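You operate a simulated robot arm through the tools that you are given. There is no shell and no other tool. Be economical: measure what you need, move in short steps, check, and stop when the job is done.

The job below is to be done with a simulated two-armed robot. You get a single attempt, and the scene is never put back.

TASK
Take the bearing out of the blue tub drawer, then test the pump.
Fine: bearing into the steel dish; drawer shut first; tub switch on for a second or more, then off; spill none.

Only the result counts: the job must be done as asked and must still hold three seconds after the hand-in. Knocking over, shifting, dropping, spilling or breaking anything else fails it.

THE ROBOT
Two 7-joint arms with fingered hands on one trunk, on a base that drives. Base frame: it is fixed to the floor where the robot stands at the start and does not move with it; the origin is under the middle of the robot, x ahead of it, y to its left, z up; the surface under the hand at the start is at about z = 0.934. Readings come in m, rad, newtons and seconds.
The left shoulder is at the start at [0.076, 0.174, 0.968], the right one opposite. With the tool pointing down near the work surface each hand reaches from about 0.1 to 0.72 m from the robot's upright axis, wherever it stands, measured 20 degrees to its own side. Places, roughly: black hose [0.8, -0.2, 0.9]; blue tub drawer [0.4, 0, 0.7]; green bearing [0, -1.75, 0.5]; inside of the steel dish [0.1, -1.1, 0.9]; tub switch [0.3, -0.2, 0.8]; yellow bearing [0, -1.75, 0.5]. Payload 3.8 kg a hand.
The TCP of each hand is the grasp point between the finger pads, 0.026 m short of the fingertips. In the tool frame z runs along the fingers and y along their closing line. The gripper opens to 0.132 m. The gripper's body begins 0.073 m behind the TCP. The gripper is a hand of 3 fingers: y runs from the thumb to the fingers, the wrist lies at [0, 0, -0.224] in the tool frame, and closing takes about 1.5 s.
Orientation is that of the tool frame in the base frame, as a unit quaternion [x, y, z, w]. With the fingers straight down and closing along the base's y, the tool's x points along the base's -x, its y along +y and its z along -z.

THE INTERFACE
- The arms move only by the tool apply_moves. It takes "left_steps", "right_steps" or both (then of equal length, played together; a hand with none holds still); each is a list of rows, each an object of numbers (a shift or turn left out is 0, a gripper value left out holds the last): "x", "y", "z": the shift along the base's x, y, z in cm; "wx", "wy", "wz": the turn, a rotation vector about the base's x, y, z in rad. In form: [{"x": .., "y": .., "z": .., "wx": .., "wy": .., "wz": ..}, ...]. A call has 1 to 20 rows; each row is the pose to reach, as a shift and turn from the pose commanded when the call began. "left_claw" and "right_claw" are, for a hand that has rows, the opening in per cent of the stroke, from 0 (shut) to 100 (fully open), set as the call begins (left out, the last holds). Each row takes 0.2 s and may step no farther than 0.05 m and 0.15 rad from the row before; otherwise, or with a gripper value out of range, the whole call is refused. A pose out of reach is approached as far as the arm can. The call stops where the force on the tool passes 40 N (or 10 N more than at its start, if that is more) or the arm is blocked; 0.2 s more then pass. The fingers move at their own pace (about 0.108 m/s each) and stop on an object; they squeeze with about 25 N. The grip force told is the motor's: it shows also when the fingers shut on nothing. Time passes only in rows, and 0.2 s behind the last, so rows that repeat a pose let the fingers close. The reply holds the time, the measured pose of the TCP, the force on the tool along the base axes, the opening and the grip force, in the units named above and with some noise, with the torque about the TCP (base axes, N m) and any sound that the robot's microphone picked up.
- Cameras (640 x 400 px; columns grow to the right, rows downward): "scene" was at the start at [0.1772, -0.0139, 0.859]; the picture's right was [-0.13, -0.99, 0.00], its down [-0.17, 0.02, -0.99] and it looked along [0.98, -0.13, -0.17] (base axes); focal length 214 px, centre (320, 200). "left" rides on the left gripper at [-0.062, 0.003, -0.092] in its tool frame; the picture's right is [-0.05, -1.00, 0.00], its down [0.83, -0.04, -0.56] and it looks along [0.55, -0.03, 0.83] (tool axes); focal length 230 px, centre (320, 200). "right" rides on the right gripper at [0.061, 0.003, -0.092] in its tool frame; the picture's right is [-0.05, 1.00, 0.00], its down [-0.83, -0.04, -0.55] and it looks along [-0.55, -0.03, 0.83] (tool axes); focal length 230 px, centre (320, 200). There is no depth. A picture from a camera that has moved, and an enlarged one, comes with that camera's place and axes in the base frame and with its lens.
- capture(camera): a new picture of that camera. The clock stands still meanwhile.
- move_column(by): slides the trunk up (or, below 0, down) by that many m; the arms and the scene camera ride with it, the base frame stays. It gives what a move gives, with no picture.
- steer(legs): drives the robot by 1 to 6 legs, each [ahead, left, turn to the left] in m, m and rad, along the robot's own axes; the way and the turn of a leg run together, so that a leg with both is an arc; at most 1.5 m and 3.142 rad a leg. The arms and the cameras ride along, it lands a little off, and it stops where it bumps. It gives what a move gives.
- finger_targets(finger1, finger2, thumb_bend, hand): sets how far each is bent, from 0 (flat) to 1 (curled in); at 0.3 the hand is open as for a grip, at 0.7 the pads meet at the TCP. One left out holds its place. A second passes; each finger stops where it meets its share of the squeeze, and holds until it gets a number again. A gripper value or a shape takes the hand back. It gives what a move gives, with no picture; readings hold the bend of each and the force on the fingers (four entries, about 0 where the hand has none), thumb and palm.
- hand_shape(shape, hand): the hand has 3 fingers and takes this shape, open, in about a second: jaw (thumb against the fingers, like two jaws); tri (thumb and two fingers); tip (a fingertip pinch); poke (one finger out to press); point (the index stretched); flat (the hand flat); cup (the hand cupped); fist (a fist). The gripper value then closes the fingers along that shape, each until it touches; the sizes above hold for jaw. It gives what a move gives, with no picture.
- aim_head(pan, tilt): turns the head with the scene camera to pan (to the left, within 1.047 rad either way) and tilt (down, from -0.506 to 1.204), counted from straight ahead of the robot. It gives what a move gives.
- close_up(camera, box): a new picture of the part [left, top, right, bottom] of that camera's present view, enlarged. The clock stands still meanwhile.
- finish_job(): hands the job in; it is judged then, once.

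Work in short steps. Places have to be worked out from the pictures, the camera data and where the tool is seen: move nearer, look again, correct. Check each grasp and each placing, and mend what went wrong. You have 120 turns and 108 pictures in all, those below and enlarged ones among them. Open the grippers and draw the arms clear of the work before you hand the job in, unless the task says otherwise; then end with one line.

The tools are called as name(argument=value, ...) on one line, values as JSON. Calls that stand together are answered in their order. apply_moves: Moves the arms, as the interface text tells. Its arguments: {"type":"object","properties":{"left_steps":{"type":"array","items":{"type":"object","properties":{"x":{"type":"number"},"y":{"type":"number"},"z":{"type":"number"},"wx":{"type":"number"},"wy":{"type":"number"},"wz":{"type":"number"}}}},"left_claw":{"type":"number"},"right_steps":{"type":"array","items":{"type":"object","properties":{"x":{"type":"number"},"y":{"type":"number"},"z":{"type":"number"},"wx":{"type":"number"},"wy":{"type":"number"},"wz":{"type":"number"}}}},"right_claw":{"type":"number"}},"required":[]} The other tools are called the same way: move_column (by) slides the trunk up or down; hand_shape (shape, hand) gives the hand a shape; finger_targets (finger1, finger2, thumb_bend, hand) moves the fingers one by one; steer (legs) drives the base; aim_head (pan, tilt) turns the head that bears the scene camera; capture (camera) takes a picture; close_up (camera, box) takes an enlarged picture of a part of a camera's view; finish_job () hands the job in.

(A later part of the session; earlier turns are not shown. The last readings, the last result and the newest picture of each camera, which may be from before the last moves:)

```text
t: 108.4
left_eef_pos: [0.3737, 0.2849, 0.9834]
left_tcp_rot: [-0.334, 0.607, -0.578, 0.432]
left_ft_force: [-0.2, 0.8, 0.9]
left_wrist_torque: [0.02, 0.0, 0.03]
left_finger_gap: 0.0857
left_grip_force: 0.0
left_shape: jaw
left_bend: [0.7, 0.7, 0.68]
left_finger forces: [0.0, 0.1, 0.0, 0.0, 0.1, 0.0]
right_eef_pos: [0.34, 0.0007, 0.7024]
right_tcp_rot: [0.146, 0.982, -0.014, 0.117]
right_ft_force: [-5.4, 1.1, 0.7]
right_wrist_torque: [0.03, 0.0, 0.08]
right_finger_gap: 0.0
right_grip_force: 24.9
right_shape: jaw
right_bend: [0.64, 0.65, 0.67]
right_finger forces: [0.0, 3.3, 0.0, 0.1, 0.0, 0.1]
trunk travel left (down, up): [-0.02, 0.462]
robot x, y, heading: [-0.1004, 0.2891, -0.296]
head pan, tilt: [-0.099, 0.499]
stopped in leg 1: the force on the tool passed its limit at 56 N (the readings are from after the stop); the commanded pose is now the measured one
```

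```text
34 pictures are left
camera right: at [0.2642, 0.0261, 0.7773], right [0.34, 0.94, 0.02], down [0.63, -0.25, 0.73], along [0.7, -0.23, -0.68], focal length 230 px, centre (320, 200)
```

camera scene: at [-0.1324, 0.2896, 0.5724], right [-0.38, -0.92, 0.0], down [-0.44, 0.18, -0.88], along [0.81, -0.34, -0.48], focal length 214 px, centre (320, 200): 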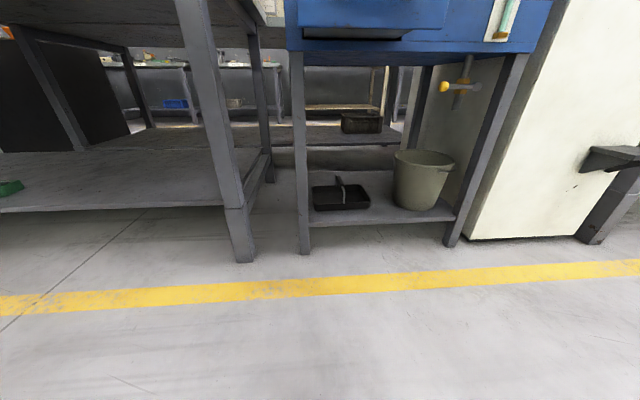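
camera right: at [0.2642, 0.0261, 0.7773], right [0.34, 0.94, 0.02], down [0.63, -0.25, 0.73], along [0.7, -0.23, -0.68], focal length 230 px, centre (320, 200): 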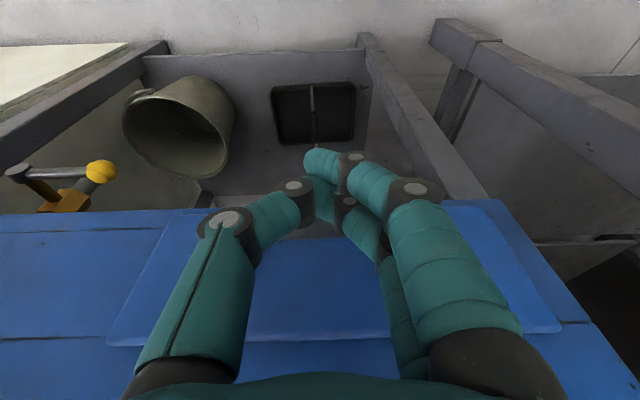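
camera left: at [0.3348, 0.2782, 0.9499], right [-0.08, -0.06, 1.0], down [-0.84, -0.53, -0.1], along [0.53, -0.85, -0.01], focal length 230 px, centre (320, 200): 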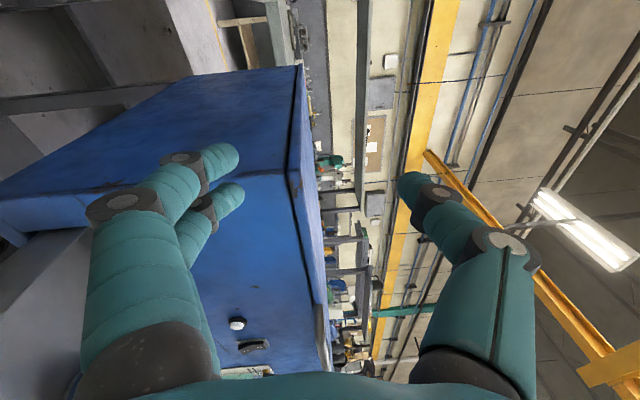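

The push ended hard, so the drawer should be home. I'll back off and check from the scene camera.

steer(legs=[[-0.25, 0, 0]])

move_column(by=0.25)

aim_head(pan=-0.25, tilt=0.4)

capture(camera="scene")

```text
t: 110.3
left_eef_pos: [0.1347, 0.3606, 0.9826]
left_tcp_rot: [-0.336, 0.607, -0.576, 0.433]
left_ft_force: [-0.1, -0.5, 0.2]
left_wrist_torque: [0.01, 0.01, 0.03]
left_finger_gap: 0.0856
left_grip_force: 0.1
left_shape: jaw
left_bend: [0.7, 0.7, 0.68]
left_finger forces: [0.0, 0.0, 0.1, 0.1, 0.1, 0.0]
right_eef_pos: [0.1012, 0.0755, 0.7018]
right_tcp_rot: [0.145, 0.982, -0.012, 0.116]
right_ft_force: [-0.9, 0.1, 0.6]
right_wrist_torque: [0.03, 0.01, -0.02]
right_finger_gap: 0.0002
right_grip_force: 25.2
right_shape: jaw
right_bend: [0.64, 0.65, 0.67]
right_finger forces: [0.0, 0.0, 0.0, 0.0, 0.0, 0.1]
trunk travel left (down, up): [-0.02, 0.462]
robot x, y, heading: [-0.3386, 0.3634, -0.292]
head pan, tilt: [-0.099, 0.499]
```

```text
t: 112.8
left_eef_pos: [0.1344, 0.3599, 1.2326]
left_tcp_rot: [-0.337, 0.607, -0.575, 0.433]
left_ft_force: [0.6, 0.7, 0.0]
left_wrist_torque: [0.02, -0.01, 0.01]
left_finger_gap: 0.0857
left_grip_force: 0.0
left_shape: jaw
left_bend: [0.7, 0.7, 0.68]
left_finger forces: [0.0, 0.1, 0.0, 0.0, 0.0, 0.1]
right_eef_pos: [0.1016, 0.0746, 0.9513]
right_tcp_rot: [0.145, 0.982, -0.013, 0.117]
right_ft_force: [-0.3, 0.2, 0.1]
right_wrist_torque: [0.02, 0.0, -0.01]
right_finger_gap: 0.0001
right_grip_force: 25.1
right_shape: jaw
right_bend: [0.64, 0.65, 0.67]
right_finger forces: [0.0, 0.0, 0.0, 0.0, 0.0, 0.0]
trunk travel left (down, up): [-0.27, 0.212]
robot x, y, heading: [-0.34, 0.3646, -0.294]
head pan, tilt: [-0.099, 0.499]
```

```text
t: 113.5
left_eef_pos: [0.1327, 0.3608, 1.2333]
left_tcp_rot: [-0.336, 0.607, -0.576, 0.433]
left_ft_force: [-0.2, 0.3, 0.4]
left_wrist_torque: [-0.01, 0.02, 0.02]
left_finger_gap: 0.0854
left_grip_force: 0.1
left_shape: jaw
left_bend: [0.7, 0.7, 0.68]
left_finger forces: [0.0, 0.0, 0.0, 0.0, 0.0, 0.1]
right_eef_pos: [0.101, 0.0749, 0.9511]
right_tcp_rot: [0.145, 0.982, -0.012, 0.117]
right_ft_force: [0.3, -0.3, 0.8]
right_wrist_torque: [-0.02, -0.04, 0.0]
right_finger_gap: 0.0
right_grip_force: 25.1
right_shape: jaw
right_bend: [0.64, 0.65, 0.67]
right_finger forces: [0.0, 0.0, 0.0, 0.1, 0.0, 0.0]
trunk travel left (down, up): [-0.27, 0.212]
robot x, y, heading: [-0.3375, 0.3663, -0.292]
head pan, tilt: [-0.25, 0.4]
```

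```text
33 pictures are left
camera scene: at [-0.1787, 0.2892, 0.8329], right [-0.52, -0.86, 0.0], down [-0.33, 0.2, -0.92], along [0.79, -0.48, -0.39], focal length 214 px, centre (320, 200)
```

scene: 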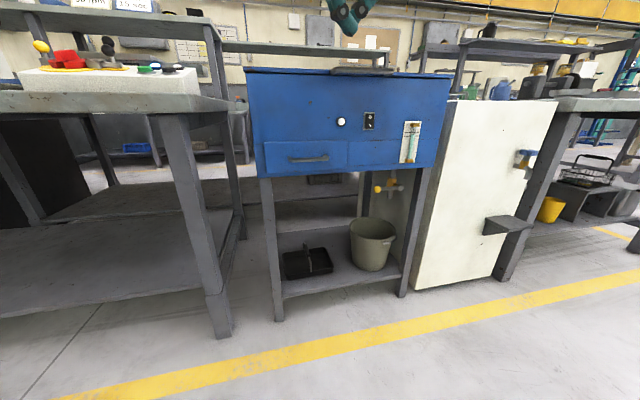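

The drawer is shut. Before pumping I want to be sure the hose inside points into the tub, so I'll lift the lid a little and peek. First I'll retract the right hand, shift right, and line the left hand up with the lid handle (bar at z≈0.93).

apply_moves(right_steps=[{"x": -4, "y": 1.2, "z": 2}, {"x": -8, "y": 2.4, "z": 4}, {"x": -12, "y": 3.6, "z": 6}, {"x": -16, "y": 4.8, "z": 8}, {"x": -19, "y": 6, "z": 10}])

steer(legs=[[0, -0.38, 0]])

move_column(by=-0.2)

capture(camera="left")

```text
t: 114.7
left_eef_pos: [0.1329, 0.3611, 1.2333]
left_tcp_rot: [-0.335, 0.607, -0.576, 0.433]
left_ft_force: [-0.1, 0.4, -0.8]
left_wrist_torque: [0.02, 0.03, -0.03]
left_finger_gap: 0.0856
left_grip_force: 0.0
left_shape: jaw
left_bend: [0.7, 0.7, 0.68]
left_finger forces: [0.1, 0.1, 0.0, 0.0, 0.0, 0.0]
right_eef_pos: [-0.0881, 0.1377, 1.0506]
right_tcp_rot: [0.145, 0.982, -0.013, 0.118]
right_ft_force: [-0.9, -1.1, 0.1]
right_wrist_torque: [0.04, -0.01, -0.01]
right_finger_gap: 0.0001
right_grip_force: 24.6
right_shape: jaw
right_bend: [0.64, 0.65, 0.67]
right_finger forces: [0.1, 0.0, 0.1, 0.1, 0.0, 0.0]
trunk travel left (down, up): [-0.27, 0.212]
robot x, y, heading: [-0.3375, 0.3626, -0.293]
head pan, tilt: [-0.25, 0.4]
```

```text
t: 118.6
left_eef_pos: [0.0246, -0.0005, 1.2327]
left_tcp_rot: [-0.333, 0.608, -0.577, 0.432]
left_ft_force: [0.6, 1.2, -0.3]
left_wrist_torque: [0.01, -0.01, 0.01]
left_finger_gap: 0.0857
left_grip_force: 0.0
left_shape: jaw
left_bend: [0.7, 0.7, 0.68]
left_finger forces: [0.0, 0.0, 0.0, 0.1, 0.1, 0.1]
right_eef_pos: [-0.1971, -0.2222, 1.0497]
right_tcp_rot: [0.148, 0.982, -0.012, 0.117]
right_ft_force: [0.1, -0.4, 0.2]
right_wrist_torque: [-0.02, 0.01, 0.02]
right_finger_gap: 0.0
right_grip_force: 24.5
right_shape: jaw
right_bend: [0.64, 0.65, 0.67]
right_finger forces: [0.0, 0.0, 0.0, 0.0, 0.0, 0.0]
trunk travel left (down, up): [-0.27, 0.212]
robot x, y, heading: [-0.4475, 0.0067, -0.295]
head pan, tilt: [-0.25, 0.4]
```

```text
t: 120.8
left_eef_pos: [0.0239, 0.0011, 1.0332]
left_tcp_rot: [-0.335, 0.607, -0.577, 0.431]
left_ft_force: [0.3, 0.8, 0.6]
left_wrist_torque: [0.02, 0.01, 0.0]
left_finger_gap: 0.0856
left_grip_force: 0.0
left_shape: jaw
left_bend: [0.7, 0.7, 0.68]
left_finger forces: [0.1, 0.0, 0.0, 0.0, 0.1, 0.0]
right_eef_pos: [-0.199, -0.2207, 0.8512]
right_tcp_rot: [0.148, 0.982, -0.013, 0.118]
right_ft_force: [0.0, 0.4, 0.4]
right_wrist_torque: [-0.01, -0.01, 0.0]
right_finger_gap: 0.0
right_grip_force: 25.5
right_shape: jaw
right_bend: [0.64, 0.65, 0.67]
right_finger forces: [0.1, 0.0, 0.0, 0.1, 0.1, 0.0]
trunk travel left (down, up): [-0.07, 0.412]
robot x, y, heading: [-0.4436, 0.0039, -0.297]
head pan, tilt: [-0.25, 0.4]
```

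```text
32 pictures are left
camera left: at [-0.0349, 0.094, 1.0357], right [-0.07, -0.06, 1.0], down [-0.85, -0.53, -0.09], along [0.53, -0.85, -0.02], focal length 230 px, centre (320, 200)
```

left: 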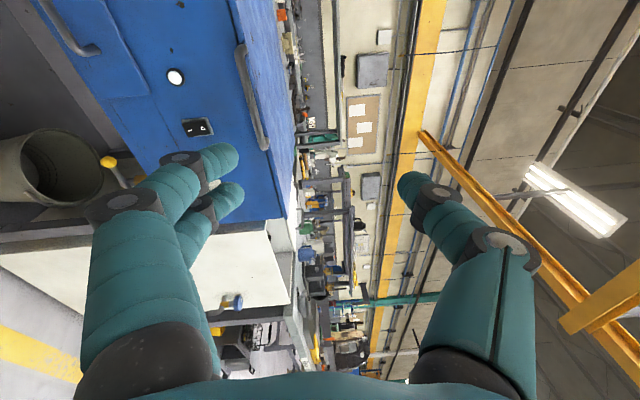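

The bar's left end is at t≈0.037 and z≈0.926. I'll lower the left hand 5 cm by arm and 5.7 cm by trunk, and close to 25 cm with the base.

apply_moves(left_steps=[{"z": -2.5}, {"z": -5}])

move_column(by=-0.055)

steer(legs=[[0.26, -0.013, 0]])

capture(camera="left")

```text
t: 121.3
left_eef_pos: [0.0359, -0.008, 1.0049]
left_tcp_rot: [-0.336, 0.608, -0.576, 0.431]
left_ft_force: [0.2, 0.3, 0.5]
left_wrist_torque: [0.0, 0.0, 0.01]
left_finger_gap: 0.0853
left_grip_force: 0.1
left_shape: jaw
left_bend: [0.7, 0.7, 0.68]
left_finger forces: [0.0, 0.0, 0.0, 0.0, 0.0, 0.0]
left hand out of reach, approached as far as the arm can: row 1, 2
right_eef_pos: [-0.1975, -0.2213, 0.8506]
right_tcp_rot: [0.148, 0.982, -0.012, 0.117]
right_ft_force: [0.1, 0.0, -0.7]
right_wrist_torque: [0.03, 0.01, 0.01]
right_finger_gap: 0.0
right_grip_force: 24.7
right_shape: jaw
right_bend: [0.64, 0.65, 0.67]
right_finger forces: [0.1, 0.1, 0.0, 0.0, 0.0, 0.0]
trunk travel left (down, up): [-0.07, 0.412]
robot x, y, heading: [-0.4461, 0.0054, -0.3]
head pan, tilt: [-0.25, 0.4]
```

```text
t: 122.3
left_eef_pos: [0.0446, -0.0126, 0.9544]
left_tcp_rot: [-0.338, 0.613, -0.572, 0.428]
left_ft_force: [-0.7, -0.3, 0.0]
left_wrist_torque: [0.01, -0.02, 0.0]
left_finger_gap: 0.0857
left_grip_force: 0.0
left_shape: jaw
left_bend: [0.7, 0.7, 0.68]
left_finger forces: [0.0, 0.1, 0.0, 0.1, 0.0, 0.0]
right_eef_pos: [-0.1977, -0.2217, 0.7946]
right_tcp_rot: [0.148, 0.982, -0.013, 0.117]
right_ft_force: [-0.3, 0.0, 0.7]
right_wrist_torque: [0.02, 0.01, 0.01]
right_finger_gap: 0.0003
right_grip_force: 25.0
right_shape: jaw
right_bend: [0.64, 0.65, 0.67]
right_finger forces: [0.0, 0.0, 0.0, 0.0, 0.0, 0.0]
trunk travel left (down, up): [-0.015, 0.467]
robot x, y, heading: [-0.4487, 0.0056, -0.293]
head pan, tilt: [-0.25, 0.4]
```

```text
t: 124.2
left_eef_pos: [0.2916, -0.1037, 0.954]
left_tcp_rot: [-0.337, 0.614, -0.573, 0.426]
left_ft_force: [-0.5, -0.2, -0.3]
left_wrist_torque: [0.04, 0.01, 0.01]
left_finger_gap: 0.0858
left_grip_force: 0.0
left_shape: jaw
left_bend: [0.7, 0.7, 0.68]
left_finger forces: [0.1, 0.1, 0.1, 0.1, 0.0, 0.0]
right_eef_pos: [0.0479, -0.3114, 0.7965]
right_tcp_rot: [0.149, 0.982, -0.013, 0.116]
right_ft_force: [0.0, 1.4, -0.9]
right_wrist_torque: [0.01, 0.01, 0.0]
right_finger_gap: 0.0003
right_grip_force: 25.0
right_shape: jaw
right_bend: [0.64, 0.65, 0.67]
right_finger forces: [0.1, 0.0, 0.0, 0.0, 0.0, 0.1]
trunk travel left (down, up): [-0.015, 0.467]
robot x, y, heading: [-0.2027, -0.085, -0.299]
head pan, tilt: [-0.25, 0.4]
```

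```text
31 pictures are left
camera left: at [0.2327, -0.0099, 0.9581], right [-0.05, -0.07, 1.0], down [-0.85, -0.52, -0.08], along [0.53, -0.85, -0.03], focal length 230 px, centre (320, 200)
```

left: 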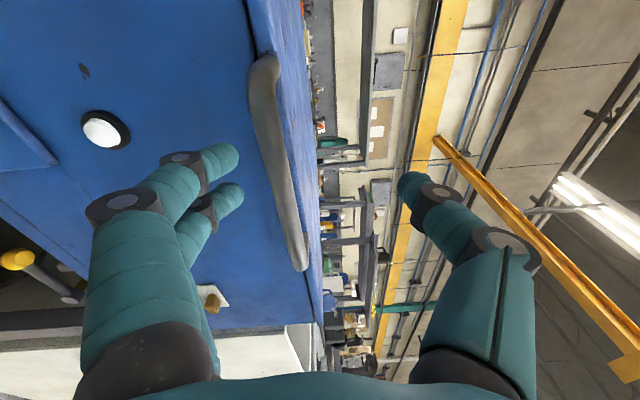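

The bar lies within the gap but low. I'll lower 1.2 cm with the trunk, then drive 5 cm ahead so the lower fingers pass under the bar.

move_column(by=-0.013)

steer(legs=[[0.05, 0, 0]])

capture(camera="left")

```text
t: 124.8
left_eef_pos: [0.2927, -0.1049, 0.9461]
left_tcp_rot: [-0.337, 0.614, -0.572, 0.427]
left_ft_force: [0.2, -0.6, 0.7]
left_wrist_torque: [-0.01, -0.01, 0.01]
left_finger_gap: 0.0856
left_grip_force: 0.2
left_shape: jaw
left_bend: [0.7, 0.7, 0.68]
left_finger forces: [0.0, 0.0, 0.0, 0.0, 0.0, 0.0]
right_eef_pos: [0.0488, -0.3116, 0.7827]
right_tcp_rot: [0.149, 0.982, -0.013, 0.117]
right_ft_force: [-0.9, 0.3, 0.5]
right_wrist_torque: [0.02, 0.01, 0.02]
right_finger_gap: 0.0003
right_grip_force: 25.0
right_shape: jaw
right_bend: [0.64, 0.65, 0.67]
right_finger forces: [0.0, 0.0, 0.1, 0.0, 0.0, 0.1]
trunk travel left (down, up): [-0.002, 0.48]
robot x, y, heading: [-0.2018, -0.0849, -0.299]
head pan, tilt: [-0.25, 0.4]
```

```text
t: 125.7
left_eef_pos: [0.3401, -0.1207, 0.9469]
left_tcp_rot: [-0.339, 0.614, -0.571, 0.426]
left_ft_force: [0.1, 0.7, 0.0]
left_wrist_torque: [0.0, -0.04, 0.0]
left_finger_gap: 0.0856
left_grip_force: 0.1
left_shape: jaw
left_bend: [0.7, 0.7, 0.68]
left_finger forces: [0.0, 0.0, 0.1, 0.0, 0.0, 0.1]
right_eef_pos: [0.0965, -0.3272, 0.7819]
right_tcp_rot: [0.148, 0.982, -0.012, 0.117]
right_ft_force: [-0.1, -0.1, 0.5]
right_wrist_torque: [-0.03, -0.02, -0.02]
right_finger_gap: 0.0001
right_grip_force: 24.3
right_shape: jaw
right_bend: [0.64, 0.65, 0.67]
right_finger forces: [0.1, 0.1, 0.0, 0.0, 0.0, 0.1]
trunk travel left (down, up): [-0.002, 0.48]
robot x, y, heading: [-0.1567, -0.0987, -0.299]
head pan, tilt: [-0.25, 0.4]
```

```text
30 pictures are left
camera left: at [0.2811, -0.0251, 0.9504], right [-0.05, -0.07, 1.0], down [-0.85, -0.52, -0.08], along [0.53, -0.85, -0.03], focal length 230 px, centre (320, 200)
```

left: 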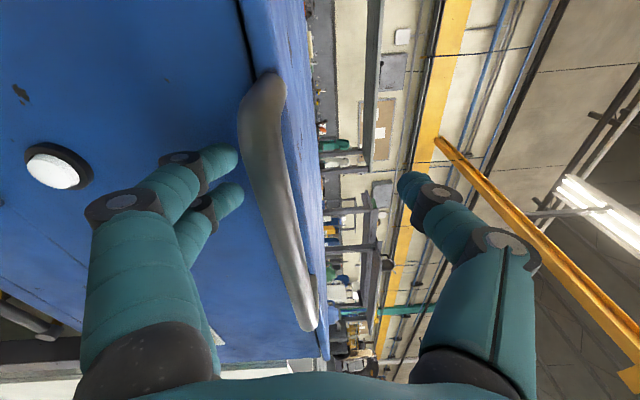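

The bar is between the thumb and the lower fingers. I'll close on it.

apply_moves(left_steps=[{"z": 0}, {"z": 0}, {"z": 0}, {"z": 0}, {"z": 0}, {"z": 0}, {"z": 0}], left_claw=0)

capture(camera="left")

```text
t: 127.3
left_eef_pos: [0.3408, -0.1187, 0.9464]
left_tcp_rot: [-0.338, 0.614, -0.571, 0.427]
left_ft_force: [1.0, 0.5, -4.2]
left_wrist_torque: [0.03, -0.03, -0.01]
left_finger_gap: 0.0
left_grip_force: 24.4
left_shape: jaw
left_bend: [0.75, 0.71, 0.67]
left_finger forces: [0.0, 3.5, 0.1, 0.0, 0.0, 0.0]
right_eef_pos: [0.0957, -0.327, 0.7823]
right_tcp_rot: [0.149, 0.982, -0.013, 0.117]
right_ft_force: [0.2, 0.6, -0.5]
right_wrist_torque: [0.02, 0.07, -0.02]
right_finger_gap: 0.0
right_grip_force: 25.2
right_shape: jaw
right_bend: [0.64, 0.65, 0.67]
right_finger forces: [0.0, 0.1, 0.0, 0.0, 0.0, 0.0]
trunk travel left (down, up): [-0.002, 0.48]
robot x, y, heading: [-0.1552, -0.1002, -0.301]
head pan, tilt: [-0.25, 0.4]
```

```text
29 pictures are left
camera left: at [0.2813, -0.025, 0.9502], right [-0.05, -0.07, 1.0], down [-0.85, -0.52, -0.08], along [0.53, -0.85, -0.03], focal length 230 px, centre (320, 200)
```

left: 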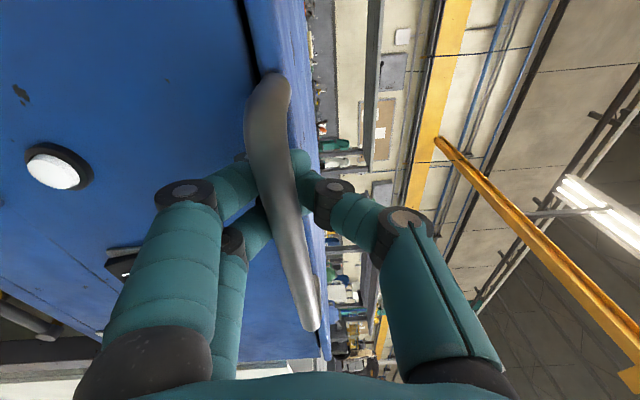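

The fingers cage the bar. I'll lift gently, 6 cm by trunk.

move_column(by=0.06)

capture(camera="left")

```text
t: 128.3
left_eef_pos: [0.3405, -0.1196, 1.0053]
left_tcp_rot: [-0.338, 0.614, -0.572, 0.426]
left_ft_force: [2.3, -0.9, -2.7]
left_wrist_torque: [-0.02, -0.07, 0.02]
left_finger_gap: 0.0
left_grip_force: 24.7
left_shape: jaw
left_bend: [0.75, 0.7, 0.67]
left_finger forces: [0.1, 2.9, 0.1, 0.2, 0.0, 0.0]
right_eef_pos: [0.0956, -0.3263, 0.8405]
right_tcp_rot: [0.149, 0.982, -0.012, 0.117]
right_ft_force: [0.4, 0.6, 0.5]
right_wrist_torque: [0.01, 0.01, 0.0]
right_finger_gap: 0.0
right_grip_force: 25.0
right_shape: jaw
right_bend: [0.64, 0.65, 0.67]
right_finger forces: [0.0, 0.0, 0.0, 0.1, 0.1, 0.0]
trunk travel left (down, up): [-0.062, 0.42]
robot x, y, heading: [-0.1533, -0.0975, -0.297]
head pan, tilt: [-0.25, 0.4]
```

```text
28 pictures are left
camera left: at [0.2814, -0.025, 1.0103], right [-0.05, -0.07, 1.0], down [-0.85, -0.52, -0.08], along [0.53, -0.85, -0.03], focal length 230 px, centre (320, 200)
```

left: 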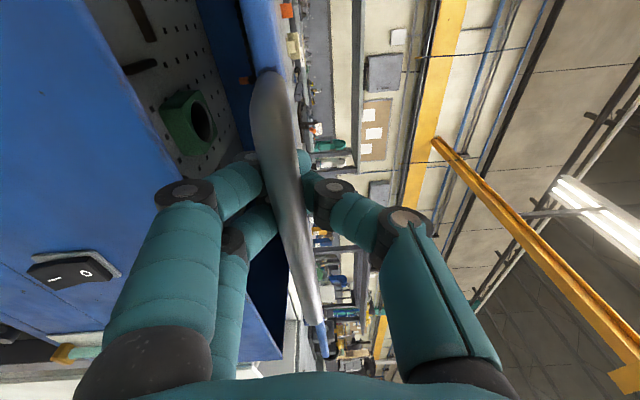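

The lid lifts easily; inside I see a perforated tray with a green part. I'll lift further, following the hinge arc.

move_column(by=0.1)

steer(legs=[[0.02, 0, 0]])

move_column(by=0.09)

capture(camera="left")

```text
t: 129.1
left_eef_pos: [0.3441, -0.1207, 1.0585]
left_tcp_rot: [-0.341, 0.618, -0.565, 0.427]
left_ft_force: [24.2, -9.9, -8.3]
left_wrist_torque: [-0.09, -0.43, 0.1]
left_finger_gap: 0.0
left_grip_force: 24.6
left_shape: jaw
left_bend: [0.75, 0.67, 0.67]
left_finger forces: [0.0, 23.8, 0.0, 0.1, 0.0, 0.1]
right_eef_pos: [0.0952, -0.3269, 0.8983]
right_tcp_rot: [0.148, 0.981, -0.014, 0.12]
right_ft_force: [1.3, 0.3, -0.2]
right_wrist_torque: [0.02, 0.02, 0.0]
right_finger_gap: 0.0
right_grip_force: 24.8
right_shape: jaw
right_bend: [0.64, 0.65, 0.67]
right_finger forces: [0.0, 0.0, 0.0, 0.1, 0.1, 0.0]
trunk travel left (down, up): [-0.116, 0.365]
robot x, y, heading: [-0.1508, -0.0957, -0.307]
head pan, tilt: [-0.25, 0.4]
stopped: the force on the tool passed its limit at 44 N (the readings are from after the stop); the commanded pose is now the measured one
```

```text
t: 129.9
left_eef_pos: [0.3593, -0.125, 1.0607]
left_tcp_rot: [-0.338, 0.614, -0.57, 0.428]
left_ft_force: [4.4, -2.6, -3.8]
left_wrist_torque: [-0.02, -0.15, 0.04]
left_finger_gap: 0.0
left_grip_force: 25.7
left_shape: jaw
left_bend: [0.75, 0.7, 0.67]
left_finger forces: [0.0, 4.5, 0.1, 0.1, 0.0, 0.0]
right_eef_pos: [0.113, -0.3316, 0.8987]
right_tcp_rot: [0.148, 0.981, -0.014, 0.122]
right_ft_force: [0.0, 0.3, 0.2]
right_wrist_torque: [0.02, 0.01, 0.02]
right_finger_gap: 0.0002
right_grip_force: 25.0
right_shape: jaw
right_bend: [0.64, 0.65, 0.67]
right_finger forces: [0.0, 0.0, 0.1, 0.1, 0.0, 0.0]
trunk travel left (down, up): [-0.116, 0.365]
robot x, y, heading: [-0.1371, -0.1033, -0.305]
head pan, tilt: [-0.25, 0.4]
```

```text
t: 130.8
left_eef_pos: [0.3625, -0.1275, 1.1264]
left_tcp_rot: [-0.342, 0.621, -0.561, 0.427]
left_ft_force: [24.8, -7.6, -10.9]
left_wrist_torque: [-0.1, -0.47, 0.08]
left_finger_gap: 0.0
left_grip_force: 25.2
left_shape: jaw
left_bend: [0.75, 0.68, 0.67]
left_finger forces: [0.1, 26.3, 0.0, 0.0, 0.1, 0.0]
right_eef_pos: [0.1122, -0.3325, 0.9699]
right_tcp_rot: [0.15, 0.981, -0.014, 0.124]
right_ft_force: [-0.7, -0.7, 0.6]
right_wrist_torque: [-0.04, -0.01, -0.02]
right_finger_gap: 0.0
right_grip_force: 25.3
right_shape: jaw
right_bend: [0.64, 0.65, 0.67]
right_finger forces: [0.0, 0.0, 0.0, 0.1, 0.1, 0.1]
trunk travel left (down, up): [-0.185, 0.296]
robot x, y, heading: [-0.1374, -0.1056, -0.302]
head pan, tilt: [-0.25, 0.4]
stopped: the force on the tool passed its limit at 44 N (the readings are from after the stop); the commanded pose is now the measured one
```

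```text
27 pictures are left
camera left: at [0.3029, -0.0333, 1.1329], right [-0.03, -0.09, 1.0], down [-0.84, -0.53, -0.08], along [0.54, -0.84, -0.06], focal length 230 px, centre (320, 200)
```

left: 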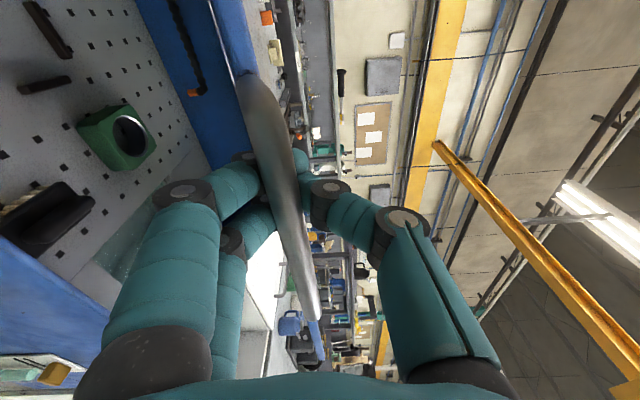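

I can see inside. I'll zoom on the interior and the hose.

close_up(camera="left", box=[0, 0, 280, 175])

capture(camera="scene")

```text
2.29 times, centred on (140, 88) of left
camera zoom: at [0.3029, -0.0333, 1.1329], right [-0.03, -0.09, 1.0], down [-0.84, -0.53, -0.08], along [0.54, -0.84, -0.06], focal length 526 px, centre (731, 457)
```

zoom: 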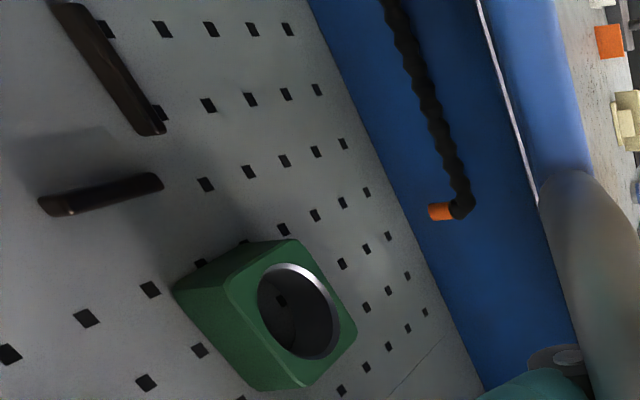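

```text
25 pictures are left
camera scene: at [0.028, -0.1815, 0.7489], right [-0.52, -0.85, 0.0], down [-0.33, 0.2, -0.92], along [0.78, -0.48, -0.39], focal length 214 px, centre (320, 200)
```

scene: 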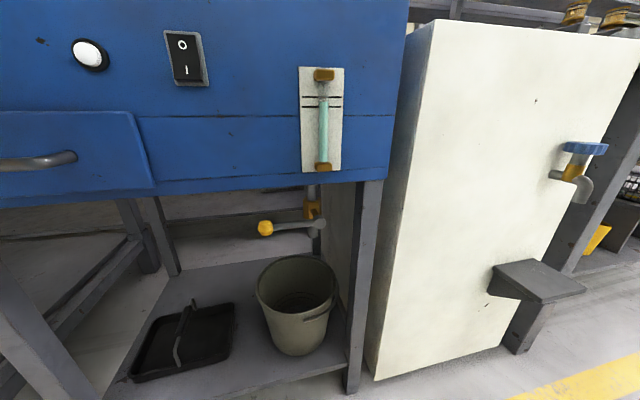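

The ribbed hose ends in an orange nozzle pointing down over the perforated tray, so pumping with the lid shut won't spill. I'll lower the lid along the same arc.

move_column(by=-0.068)

steer(legs=[[-0.018, 0, 0]])

move_column(by=-0.113)

capture(camera="left")

```text
t: 131.9
left_eef_pos: [0.3577, -0.1242, 1.0614]
left_tcp_rot: [-0.339, 0.617, -0.566, 0.429]
left_ft_force: [4.6, -1.5, -4.0]
left_wrist_torque: [-0.05, -0.13, -0.01]
left_finger_gap: 0.0001
left_grip_force: 25.1
left_shape: jaw
left_bend: [0.75, 0.7, 0.67]
left_finger forces: [0.0, 5.3, 0.0, 0.0, 0.0, 0.1]
right_eef_pos: [0.1094, -0.3313, 0.9024]
right_tcp_rot: [0.149, 0.981, -0.014, 0.125]
right_ft_force: [0.1, 1.2, 0.8]
right_wrist_torque: [-0.02, 0.0, 0.0]
right_finger_gap: 0.0001
right_grip_force: 25.3
right_shape: jaw
right_bend: [0.64, 0.65, 0.67]
right_finger forces: [0.0, 0.1, 0.1, 0.1, 0.1, 0.0]
trunk travel left (down, up): [-0.117, 0.364]
robot x, y, heading: [-0.1343, -0.1036, -0.296]
head pan, tilt: [-0.25, 0.4]
```

```text
t: 132.8
left_eef_pos: [0.3466, -0.1216, 1.0568]
left_tcp_rot: [-0.345, 0.622, -0.557, 0.429]
left_ft_force: [8.0, -3.5, -3.3]
left_wrist_torque: [-0.01, -0.18, 0.07]
left_finger_gap: 0.0001
left_grip_force: 24.9
left_shape: jaw
left_bend: [0.75, 0.69, 0.67]
left_finger forces: [0.0, 8.8, 0.1, 0.0, 0.0, 0.0]
right_eef_pos: [0.0932, -0.3262, 0.9027]
right_tcp_rot: [0.149, 0.981, -0.014, 0.125]
right_ft_force: [-0.6, -0.5, 0.2]
right_wrist_torque: [0.02, 0.04, -0.01]
right_finger_gap: 0.0001
right_grip_force: 25.3
right_shape: jaw
right_bend: [0.64, 0.65, 0.67]
right_finger forces: [0.1, 0.1, 0.0, 0.0, 0.0, 0.0]
trunk travel left (down, up): [-0.117, 0.364]
robot x, y, heading: [-0.153, -0.1028, -0.306]
head pan, tilt: [-0.25, 0.4]
stopped in leg 1: the force on the tool passed its limit at 43 N (the readings are from after the stop); the commanded pose is now the measured one
```

```text
t: 134.2
left_eef_pos: [0.3437, -0.1203, 0.9451]
left_tcp_rot: [-0.344, 0.621, -0.559, 0.429]
left_ft_force: [3.1, -1.5, -2.2]
left_wrist_torque: [-0.04, -0.08, 0.03]
left_finger_gap: 0.0
left_grip_force: 25.4
left_shape: jaw
left_bend: [0.75, 0.7, 0.67]
left_finger forces: [0.0, 3.3, 0.1, 0.0, 0.1, 0.1]
right_eef_pos: [0.0935, -0.3269, 0.7881]
right_tcp_rot: [0.149, 0.981, -0.014, 0.126]
right_ft_force: [0.1, 0.2, -0.2]
right_wrist_torque: [-0.02, 0.01, 0.0]
right_finger_gap: 0.0
right_grip_force: 25.1
right_shape: jaw
right_bend: [0.64, 0.65, 0.67]
right_finger forces: [0.1, 0.0, 0.0, 0.0, 0.1, 0.0]
trunk travel left (down, up): [-0.004, 0.477]
robot x, y, heading: [-0.1507, -0.0997, -0.3]
head pan, tilt: [-0.25, 0.4]
```

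```text
24 pictures are left
camera left: at [0.2841, -0.0273, 0.9517], right [-0.03, -0.09, 1.0], down [-0.84, -0.54, -0.08], along [0.54, -0.84, -0.06], focal length 230 px, centre (320, 200)
```

left: 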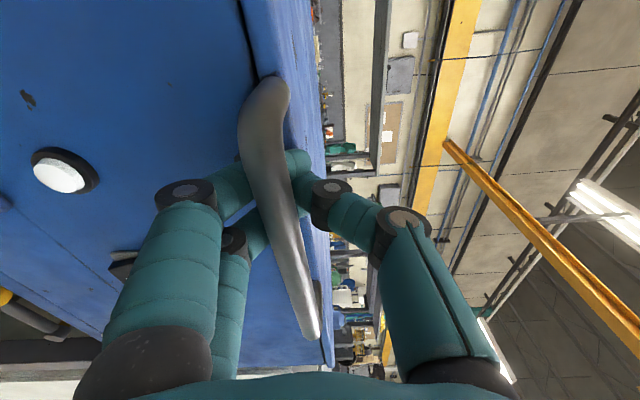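

The lid is shut again. I'll open the hand, back off 15 cm, and change the left hand to the poke shape.

apply_moves(left_steps=[{"z": 0}, {"z": 0}, {"z": 0}, {"z": 0}, {"z": 0}], left_claw=65)

steer(legs=[[-0.15, 0, 0]])

hand_shape(hand="left", shape="poke")

capture(camera="left")

```text
t: 135.4
left_eef_pos: [0.3448, -0.1193, 0.9449]
left_tcp_rot: [-0.344, 0.621, -0.559, 0.429]
left_ft_force: [-0.7, 0.4, -0.5]
left_wrist_torque: [-0.03, 0.03, 0.0]
left_finger_gap: 0.0853
left_grip_force: 0.0
left_shape: jaw
left_bend: [0.7, 0.7, 0.68]
left_finger forces: [0.0, 0.0, 0.0, 0.0, 0.0, 0.0]
right_eef_pos: [0.0928, -0.3263, 0.7889]
right_tcp_rot: [0.149, 0.981, -0.014, 0.126]
right_ft_force: [0.3, -0.4, -0.2]
right_wrist_torque: [-0.01, 0.02, 0.01]
right_finger_gap: 0.0002
right_grip_force: 24.7
right_shape: jaw
right_bend: [0.64, 0.65, 0.67]
right_finger forces: [0.1, 0.1, 0.0, 0.0, 0.0, 0.0]
trunk travel left (down, up): [-0.004, 0.477]
robot x, y, heading: [-0.1509, -0.1002, -0.3]
head pan, tilt: [-0.25, 0.4]
```

```text
t: 136.8
left_eef_pos: [0.2025, -0.0749, 0.9452]
left_tcp_rot: [-0.344, 0.62, -0.56, 0.428]
left_ft_force: [0.6, -0.6, 0.0]
left_wrist_torque: [0.02, 0.04, 0.01]
left_finger_gap: 0.0856
left_grip_force: 0.0
left_shape: jaw
left_bend: [0.7, 0.7, 0.68]
left_finger forces: [0.0, 0.0, 0.0, 0.1, 0.0, 0.0]
right_eef_pos: [-0.0493, -0.2831, 0.7881]
right_tcp_rot: [0.149, 0.981, -0.014, 0.126]
right_ft_force: [0.3, -0.1, 0.6]
right_wrist_torque: [0.03, 0.01, 0.03]
right_finger_gap: 0.0
right_grip_force: 25.3
right_shape: jaw
right_bend: [0.64, 0.65, 0.67]
right_finger forces: [0.1, 0.0, 0.0, 0.1, 0.0, 0.0]
trunk travel left (down, up): [-0.004, 0.477]
robot x, y, heading: [-0.2904, -0.0558, -0.301]
head pan, tilt: [-0.25, 0.4]
```

```text
t: 137.7
left_eef_pos: [0.2037, -0.0751, 0.9452]
left_tcp_rot: [-0.343, 0.621, -0.559, 0.429]
left_ft_force: [0.4, 0.5, -0.3]
left_wrist_torque: [-0.01, 0.01, 0.01]
left_finger_gap: 0.0002
left_grip_force: 0.2
left_shape: poke
left_bend: [1.0, 1.0, 0.45]
left_finger forces: [0.0, 0.0, 0.0, 0.1, 0.1, 0.0]
right_eef_pos: [-0.0487, -0.2823, 0.7899]
right_tcp_rot: [0.149, 0.981, -0.014, 0.125]
right_ft_force: [-0.7, 0.4, -0.2]
right_wrist_torque: [0.06, 0.0, 0.01]
right_finger_gap: 0.0001
right_grip_force: 25.3
right_shape: jaw
right_bend: [0.64, 0.65, 0.67]
right_finger forces: [0.1, 0.0, 0.0, 0.0, 0.0, 0.0]
trunk travel left (down, up): [-0.004, 0.477]
robot x, y, heading: [-0.29, -0.0562, -0.298]
head pan, tilt: [-0.25, 0.4]
```

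```text
23 pictures are left
camera left: at [0.1427, 0.017, 0.952], right [-0.03, -0.09, 1.0], down [-0.84, -0.54, -0.08], along [0.54, -0.84, -0.06], focal length 230 px, centre (320, 200)
```

left: 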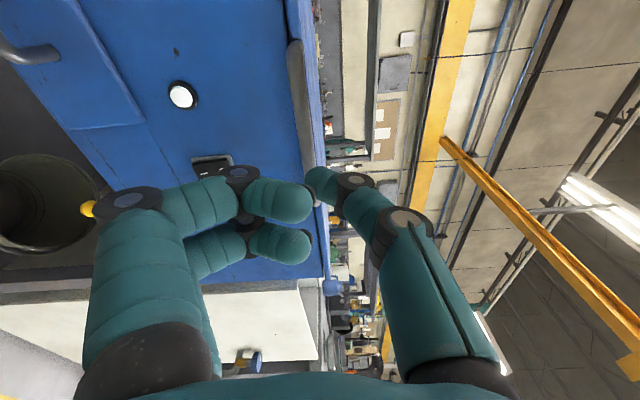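

In this poke shape the thumb barely sticks out past the knuckles. I'll try the "point" shape.

hand_shape(hand="left", shape="point")

capture(camera="left")

```text
t: 138.6
left_eef_pos: [0.2027, -0.0761, 0.9453]
left_tcp_rot: [-0.344, 0.621, -0.559, 0.429]
left_ft_force: [-0.1, 0.1, 0.1]
left_wrist_torque: [0.01, -0.02, -0.01]
left_finger_gap: 0.0001
left_grip_force: 0.0
left_shape: point
left_bend: [0.24, 1.0, 0.48]
left_finger forces: [0.1, 0.0, 0.0, 0.0, 0.0, 0.0]
right_eef_pos: [-0.0481, -0.2823, 0.7895]
right_tcp_rot: [0.149, 0.981, -0.013, 0.125]
right_ft_force: [-0.5, -0.3, -0.6]
right_wrist_torque: [0.01, -0.03, 0.02]
right_finger_gap: 0.0
right_grip_force: 24.7
right_shape: jaw
right_bend: [0.64, 0.65, 0.67]
right_finger forces: [0.1, 0.0, 0.0, 0.1, 0.0, 0.0]
trunk travel left (down, up): [-0.004, 0.477]
robot x, y, heading: [-0.2952, -0.0552, -0.304]
head pan, tilt: [-0.25, 0.4]
```

```text
22 pictures are left
camera left: at [0.1427, 0.017, 0.952], right [-0.03, -0.09, 1.0], down [-0.84, -0.54, -0.08], along [0.54, -0.84, -0.06], focal length 230 px, centre (320, 200)
```

left: 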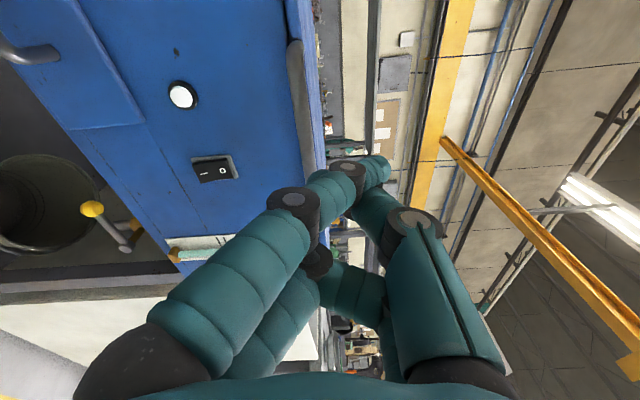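

The point shape isn't useful either. The closed jaw gives a compact tip at the TCP axis, so I'll use that. The switch centre re-measures at (0.340, -0.200, 0.80), so I'll lower the left hand to about z 0.785.

hand_shape(hand="left", shape="jaw")

apply_moves(left_steps=[{"z": -4}, {"z": -8}, {"z": -12}, {"z": -16}, {"z": -16}, {"z": -16}, {"z": -16}], left_claw=0)

capture(camera="left")

```text
t: 139.5
left_eef_pos: [0.2032, -0.0764, 0.946]
left_tcp_rot: [-0.344, 0.621, -0.559, 0.429]
left_ft_force: [-0.6, -0.7, 0.3]
left_wrist_torque: [0.01, -0.03, -0.04]
left_finger_gap: 0.0949
left_grip_force: 0.1
left_shape: jaw
left_bend: [0.3, 0.77, 0.3]
left_finger forces: [0.1, 0.1, 0.1, 0.0, 0.1, 0.1]
right_eef_pos: [-0.05, -0.2829, 0.7895]
right_tcp_rot: [0.149, 0.981, -0.014, 0.126]
right_ft_force: [0.1, 1.0, 0.8]
right_wrist_torque: [0.02, 0.01, 0.03]
right_finger_gap: 0.0
right_grip_force: 25.5
right_shape: jaw
right_bend: [0.64, 0.65, 0.67]
right_finger forces: [0.0, 0.0, 0.0, 0.0, 0.0, 0.0]
trunk travel left (down, up): [-0.004, 0.477]
robot x, y, heading: [-0.2892, -0.0556, -0.3]
head pan, tilt: [-0.25, 0.4]
```

```text
t: 141.1
left_eef_pos: [0.255, -0.166, 0.8389]
left_tcp_rot: [-0.344, 0.621, -0.559, 0.428]
left_ft_force: [-0.1, -0.7, 0.2]
left_wrist_torque: [0.01, 0.0, 0.01]
left_finger_gap: 0.0001
left_grip_force: 25.4
left_shape: jaw
left_bend: [0.62, 0.74, 0.64]
left_finger forces: [0.1, 0.1, 0.0, 0.1, 0.1, 0.0]
left hand out of reach, approached as far as the arm can: row 1, 2, 3, 4, 5, 6, 7
right_eef_pos: [-0.0479, -0.2832, 0.7896]
right_tcp_rot: [0.148, 0.981, -0.014, 0.126]
right_ft_force: [0.2, -0.4, 0.0]
right_wrist_torque: [0.0, -0.06, 0.02]
right_finger_gap: 0.0001
right_grip_force: 24.0
right_shape: jaw
right_bend: [0.64, 0.65, 0.67]
right_finger forces: [0.0, 0.0, 0.0, 0.1, 0.1, 0.1]
trunk travel left (down, up): [-0.004, 0.477]
robot x, y, heading: [-0.2917, -0.0575, -0.307]
head pan, tilt: [-0.25, 0.4]
```

```text
21 pictures are left
camera left: at [0.1949, -0.0723, 0.8468], right [-0.03, -0.09, 1.0], down [-0.84, -0.54, -0.08], along [0.54, -0.84, -0.06], focal length 230 px, centre (320, 200)
```

left: 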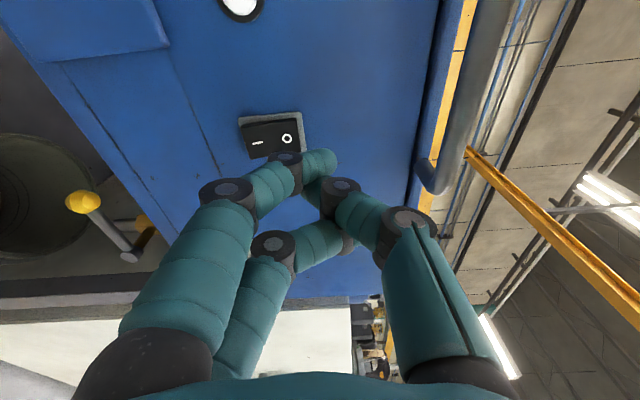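

I got down to z 0.839, and a bit of downward pitch should free the rest. I'll pitch 0.36 rad down and lower 5 cm.

apply_moves(left_steps=[{"x": -1, "y": 0.3, "wx": 0.036, "wy": 0.114}, {"x": -2, "y": 0.6, "wx": 0.072, "wy": 0.228}, {"x": -3, "y": 1, "wx": 0.107, "wy": 0.342}, {"x": -3, "y": 1, "z": -2.5, "wx": 0.107, "wy": 0.342}, {"x": -3, "y": 1, "z": -4.5, "wx": 0.107, "wy": 0.342}])

capture(camera="left")

```text
t: 142.3
left_eef_pos: [0.2237, -0.152, 0.7931]
left_tcp_rot: [-0.411, 0.713, -0.459, 0.335]
left_ft_force: [0.5, 0.4, 0.0]
left_wrist_torque: [0.01, -0.01, 0.0]
left_finger_gap: 0.0
left_grip_force: 24.8
left_shape: jaw
left_bend: [0.62, 0.74, 0.64]
left_finger forces: [0.0, 0.0, 0.0, 0.0, 0.0, 0.0]
right_eef_pos: [-0.049, -0.282, 0.7889]
right_tcp_rot: [0.148, 0.981, -0.014, 0.125]
right_ft_force: [-0.2, 0.5, -0.1]
right_wrist_torque: [-0.01, 0.01, 0.0]
right_finger_gap: 0.0002
right_grip_force: 25.5
right_shape: jaw
right_bend: [0.64, 0.65, 0.67]
right_finger forces: [0.0, 0.0, 0.1, 0.0, 0.1, 0.0]
trunk travel left (down, up): [-0.004, 0.477]
robot x, y, heading: [-0.2904, -0.0567, -0.306]
head pan, tilt: [-0.25, 0.4]
```

```text
20 pictures are left
camera left: at [0.1706, -0.0617, 0.8306], right [0.3, -0.19, 0.93], down [-0.83, -0.54, 0.15], along [0.48, -0.82, -0.32], focal length 230 px, centre (320, 200)
```

left: 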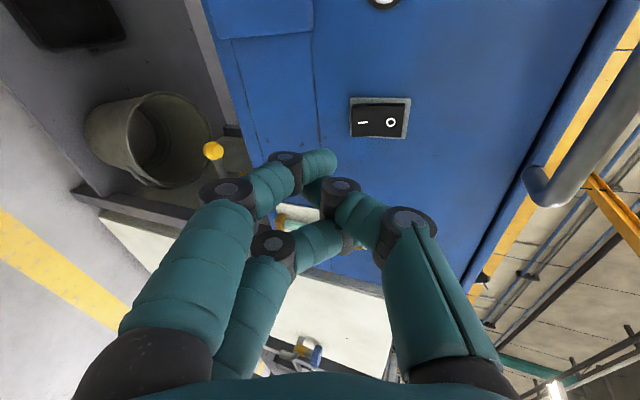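

The tip is at about (0.252, -0.158, 0.790) and the I half at (0.340, -0.200, 0.787). I'll shift 1.4 cm right, 0.5 cm down, and 5 cm forward with the arm.

apply_moves(left_steps=[{"x": 1.4, "y": -1, "z": -0.2}, {"x": 2.8, "y": -2, "z": -0.4}, {"x": 4.3, "y": -2.9, "z": -0.5}])

capture(camera="left")

aim_head(pan=0.2, tilt=-0.1)

capture(camera="scene")

```text
t: 143.1
left_eef_pos: [0.2687, -0.1811, 0.7885]
left_tcp_rot: [-0.411, 0.713, -0.458, 0.335]
left_ft_force: [0.6, 0.0, 0.6]
left_wrist_torque: [-0.01, 0.0, 0.01]
left_finger_gap: 0.0
left_grip_force: 24.6
left_shape: jaw
left_bend: [0.62, 0.74, 0.64]
left_finger forces: [0.0, 0.0, 0.0, 0.0, 0.0, 0.0]
right_eef_pos: [-0.0482, -0.2821, 0.7882]
right_tcp_rot: [0.149, 0.981, -0.013, 0.126]
right_ft_force: [0.0, 0.3, -0.1]
right_wrist_torque: [0.02, -0.01, 0.01]
right_finger_gap: 0.0
right_grip_force: 24.8
right_shape: jaw
right_bend: [0.64, 0.65, 0.67]
right_finger forces: [0.0, 0.0, 0.1, 0.0, 0.0, 0.0]
trunk travel left (down, up): [-0.004, 0.477]
robot x, y, heading: [-0.2923, -0.0572, -0.299]
head pan, tilt: [-0.25, 0.4]
```

```text
19 pictures are left
camera left: at [0.2152, -0.0904, 0.8256], right [0.3, -0.2, 0.93], down [-0.83, -0.54, 0.15], along [0.48, -0.82, -0.32], focal length 230 px, centre (320, 200)
```

left: 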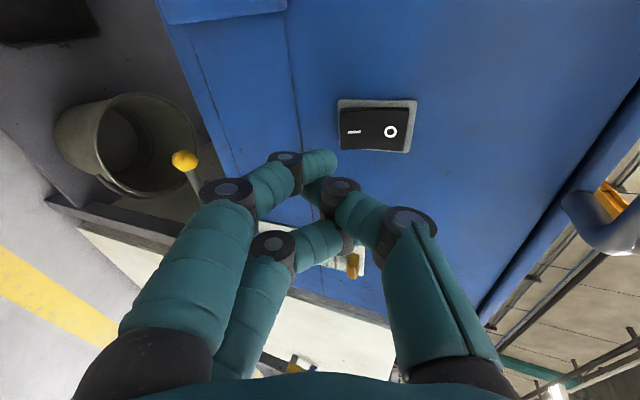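

```text
t: 144.0
left_eef_pos: [0.268, -0.1805, 0.7895]
left_tcp_rot: [-0.411, 0.714, -0.457, 0.335]
left_ft_force: [0.7, 0.1, -0.1]
left_wrist_torque: [-0.01, 0.01, 0.03]
left_finger_gap: 0.0002
left_grip_force: 24.8
left_shape: jaw
left_bend: [0.62, 0.74, 0.64]
left_finger forces: [0.0, 0.1, 0.1, 0.0, 0.1, 0.0]
right_eef_pos: [-0.0487, -0.2804, 0.7895]
right_tcp_rot: [0.148, 0.981, -0.014, 0.126]
right_ft_force: [-0.8, -0.2, 0.4]
right_wrist_torque: [0.03, -0.04, 0.02]
right_finger_gap: 0.0
right_grip_force: 24.8
right_shape: jaw
right_bend: [0.64, 0.65, 0.67]
right_finger forces: [0.0, 0.0, 0.0, 0.0, 0.1, 0.0]
trunk travel left (down, up): [-0.004, 0.477]
robot x, y, heading: [-0.2886, -0.0564, -0.303]
head pan, tilt: [0.201, -0.099]
```

```text
18 pictures are left
camera scene: at [-0.1083, -0.0968, 0.6173], right [-0.1, -0.99, 0.0], down [0.1, -0.01, -1.0], along [0.99, -0.1, 0.1], focal length 214 px, centre (320, 200)
```

scene: 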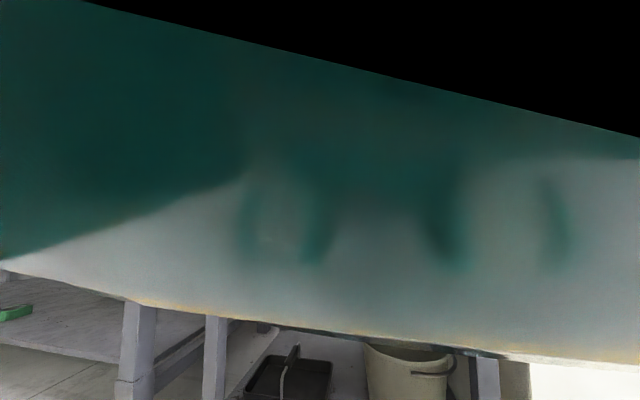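

The arm reaches freely here. I'll advance 2.5 cm along the tub normal and check alignment.

apply_moves(left_steps=[{"x": 1.2, "y": -0.4}, {"x": 2.4, "y": -0.8}])

capture(camera="left")

```text
t: 144.6
left_eef_pos: [0.2912, -0.1883, 0.7876]
left_tcp_rot: [-0.411, 0.714, -0.458, 0.335]
left_ft_force: [-0.5, -0.4, -0.1]
left_wrist_torque: [0.02, 0.0, -0.02]
left_finger_gap: 0.0
left_grip_force: 24.9
left_shape: jaw
left_bend: [0.62, 0.74, 0.64]
left_finger forces: [0.0, 0.0, 0.1, 0.0, 0.0, 0.0]
right_eef_pos: [-0.049, -0.2823, 0.7897]
right_tcp_rot: [0.149, 0.981, -0.013, 0.126]
right_ft_force: [-0.3, 0.2, -0.4]
right_wrist_torque: [0.0, 0.01, 0.0]
right_finger_gap: 0.0001
right_grip_force: 24.7
right_shape: jaw
right_bend: [0.64, 0.65, 0.67]
right_finger forces: [0.1, 0.1, 0.0, 0.0, 0.0, 0.0]
trunk travel left (down, up): [-0.004, 0.477]
robot x, y, heading: [-0.2889, -0.0552, -0.302]
head pan, tilt: [0.201, -0.099]
```

```text
17 pictures are left
camera left: at [0.2382, -0.098, 0.824], right [0.3, -0.19, 0.93], down [-0.83, -0.54, 0.15], along [0.48, -0.82, -0.32], focal length 230 px, centre (320, 200)
```

left: 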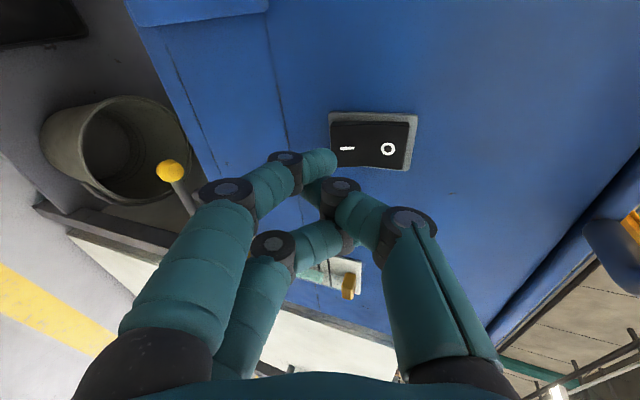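

The tip will meet the I half near its lower end. I'll advance slowly up to 2 cm.

apply_moves(left_steps=[{"x": 0.6, "y": -0.2, "z": 0.2}, {"x": 1.2, "y": -0.4, "z": 0.2}, {"x": 1.6, "y": -0.5, "z": 0.2}, {"x": 2.0, "y": -0.65, "z": 0.2}])

capture(camera="left")

```text
t: 145.6
left_eef_pos: [0.3099, -0.1946, 0.7908]
left_tcp_rot: [-0.41, 0.713, -0.459, 0.335]
left_ft_force: [-0.9, 0.6, -1.0]
left_wrist_torque: [-0.01, 0.05, 0.02]
left_finger_gap: 0.0
left_grip_force: 25.5
left_shape: jaw
left_bend: [0.63, 0.74, 0.64]
left_finger forces: [0.0, 0.0, 0.1, 0.1, 0.0, 0.0]
right_eef_pos: [-0.049, -0.2824, 0.789]
right_tcp_rot: [0.149, 0.981, -0.013, 0.126]
right_ft_force: [0.2, 0.2, -0.2]
right_wrist_torque: [0.0, -0.01, -0.02]
right_finger_gap: 0.0
right_grip_force: 24.9
right_shape: jaw
right_bend: [0.64, 0.65, 0.67]
right_finger forces: [0.1, 0.1, 0.1, 0.0, 0.0, 0.0]
trunk travel left (down, up): [-0.004, 0.477]
robot x, y, heading: [-0.2935, -0.0564, -0.3]
head pan, tilt: [0.201, -0.099]
```

```text
16 pictures are left
camera left: at [0.2579, -0.1046, 0.8261], right [0.3, -0.19, 0.93], down [-0.83, -0.54, 0.15], along [0.48, -0.82, -0.32], focal length 230 px, centre (320, 200)
```

left: 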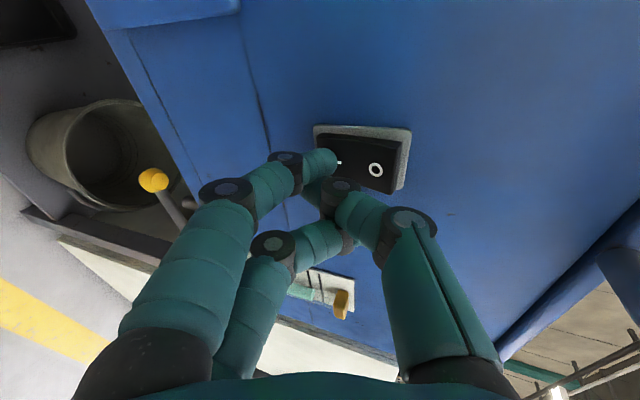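

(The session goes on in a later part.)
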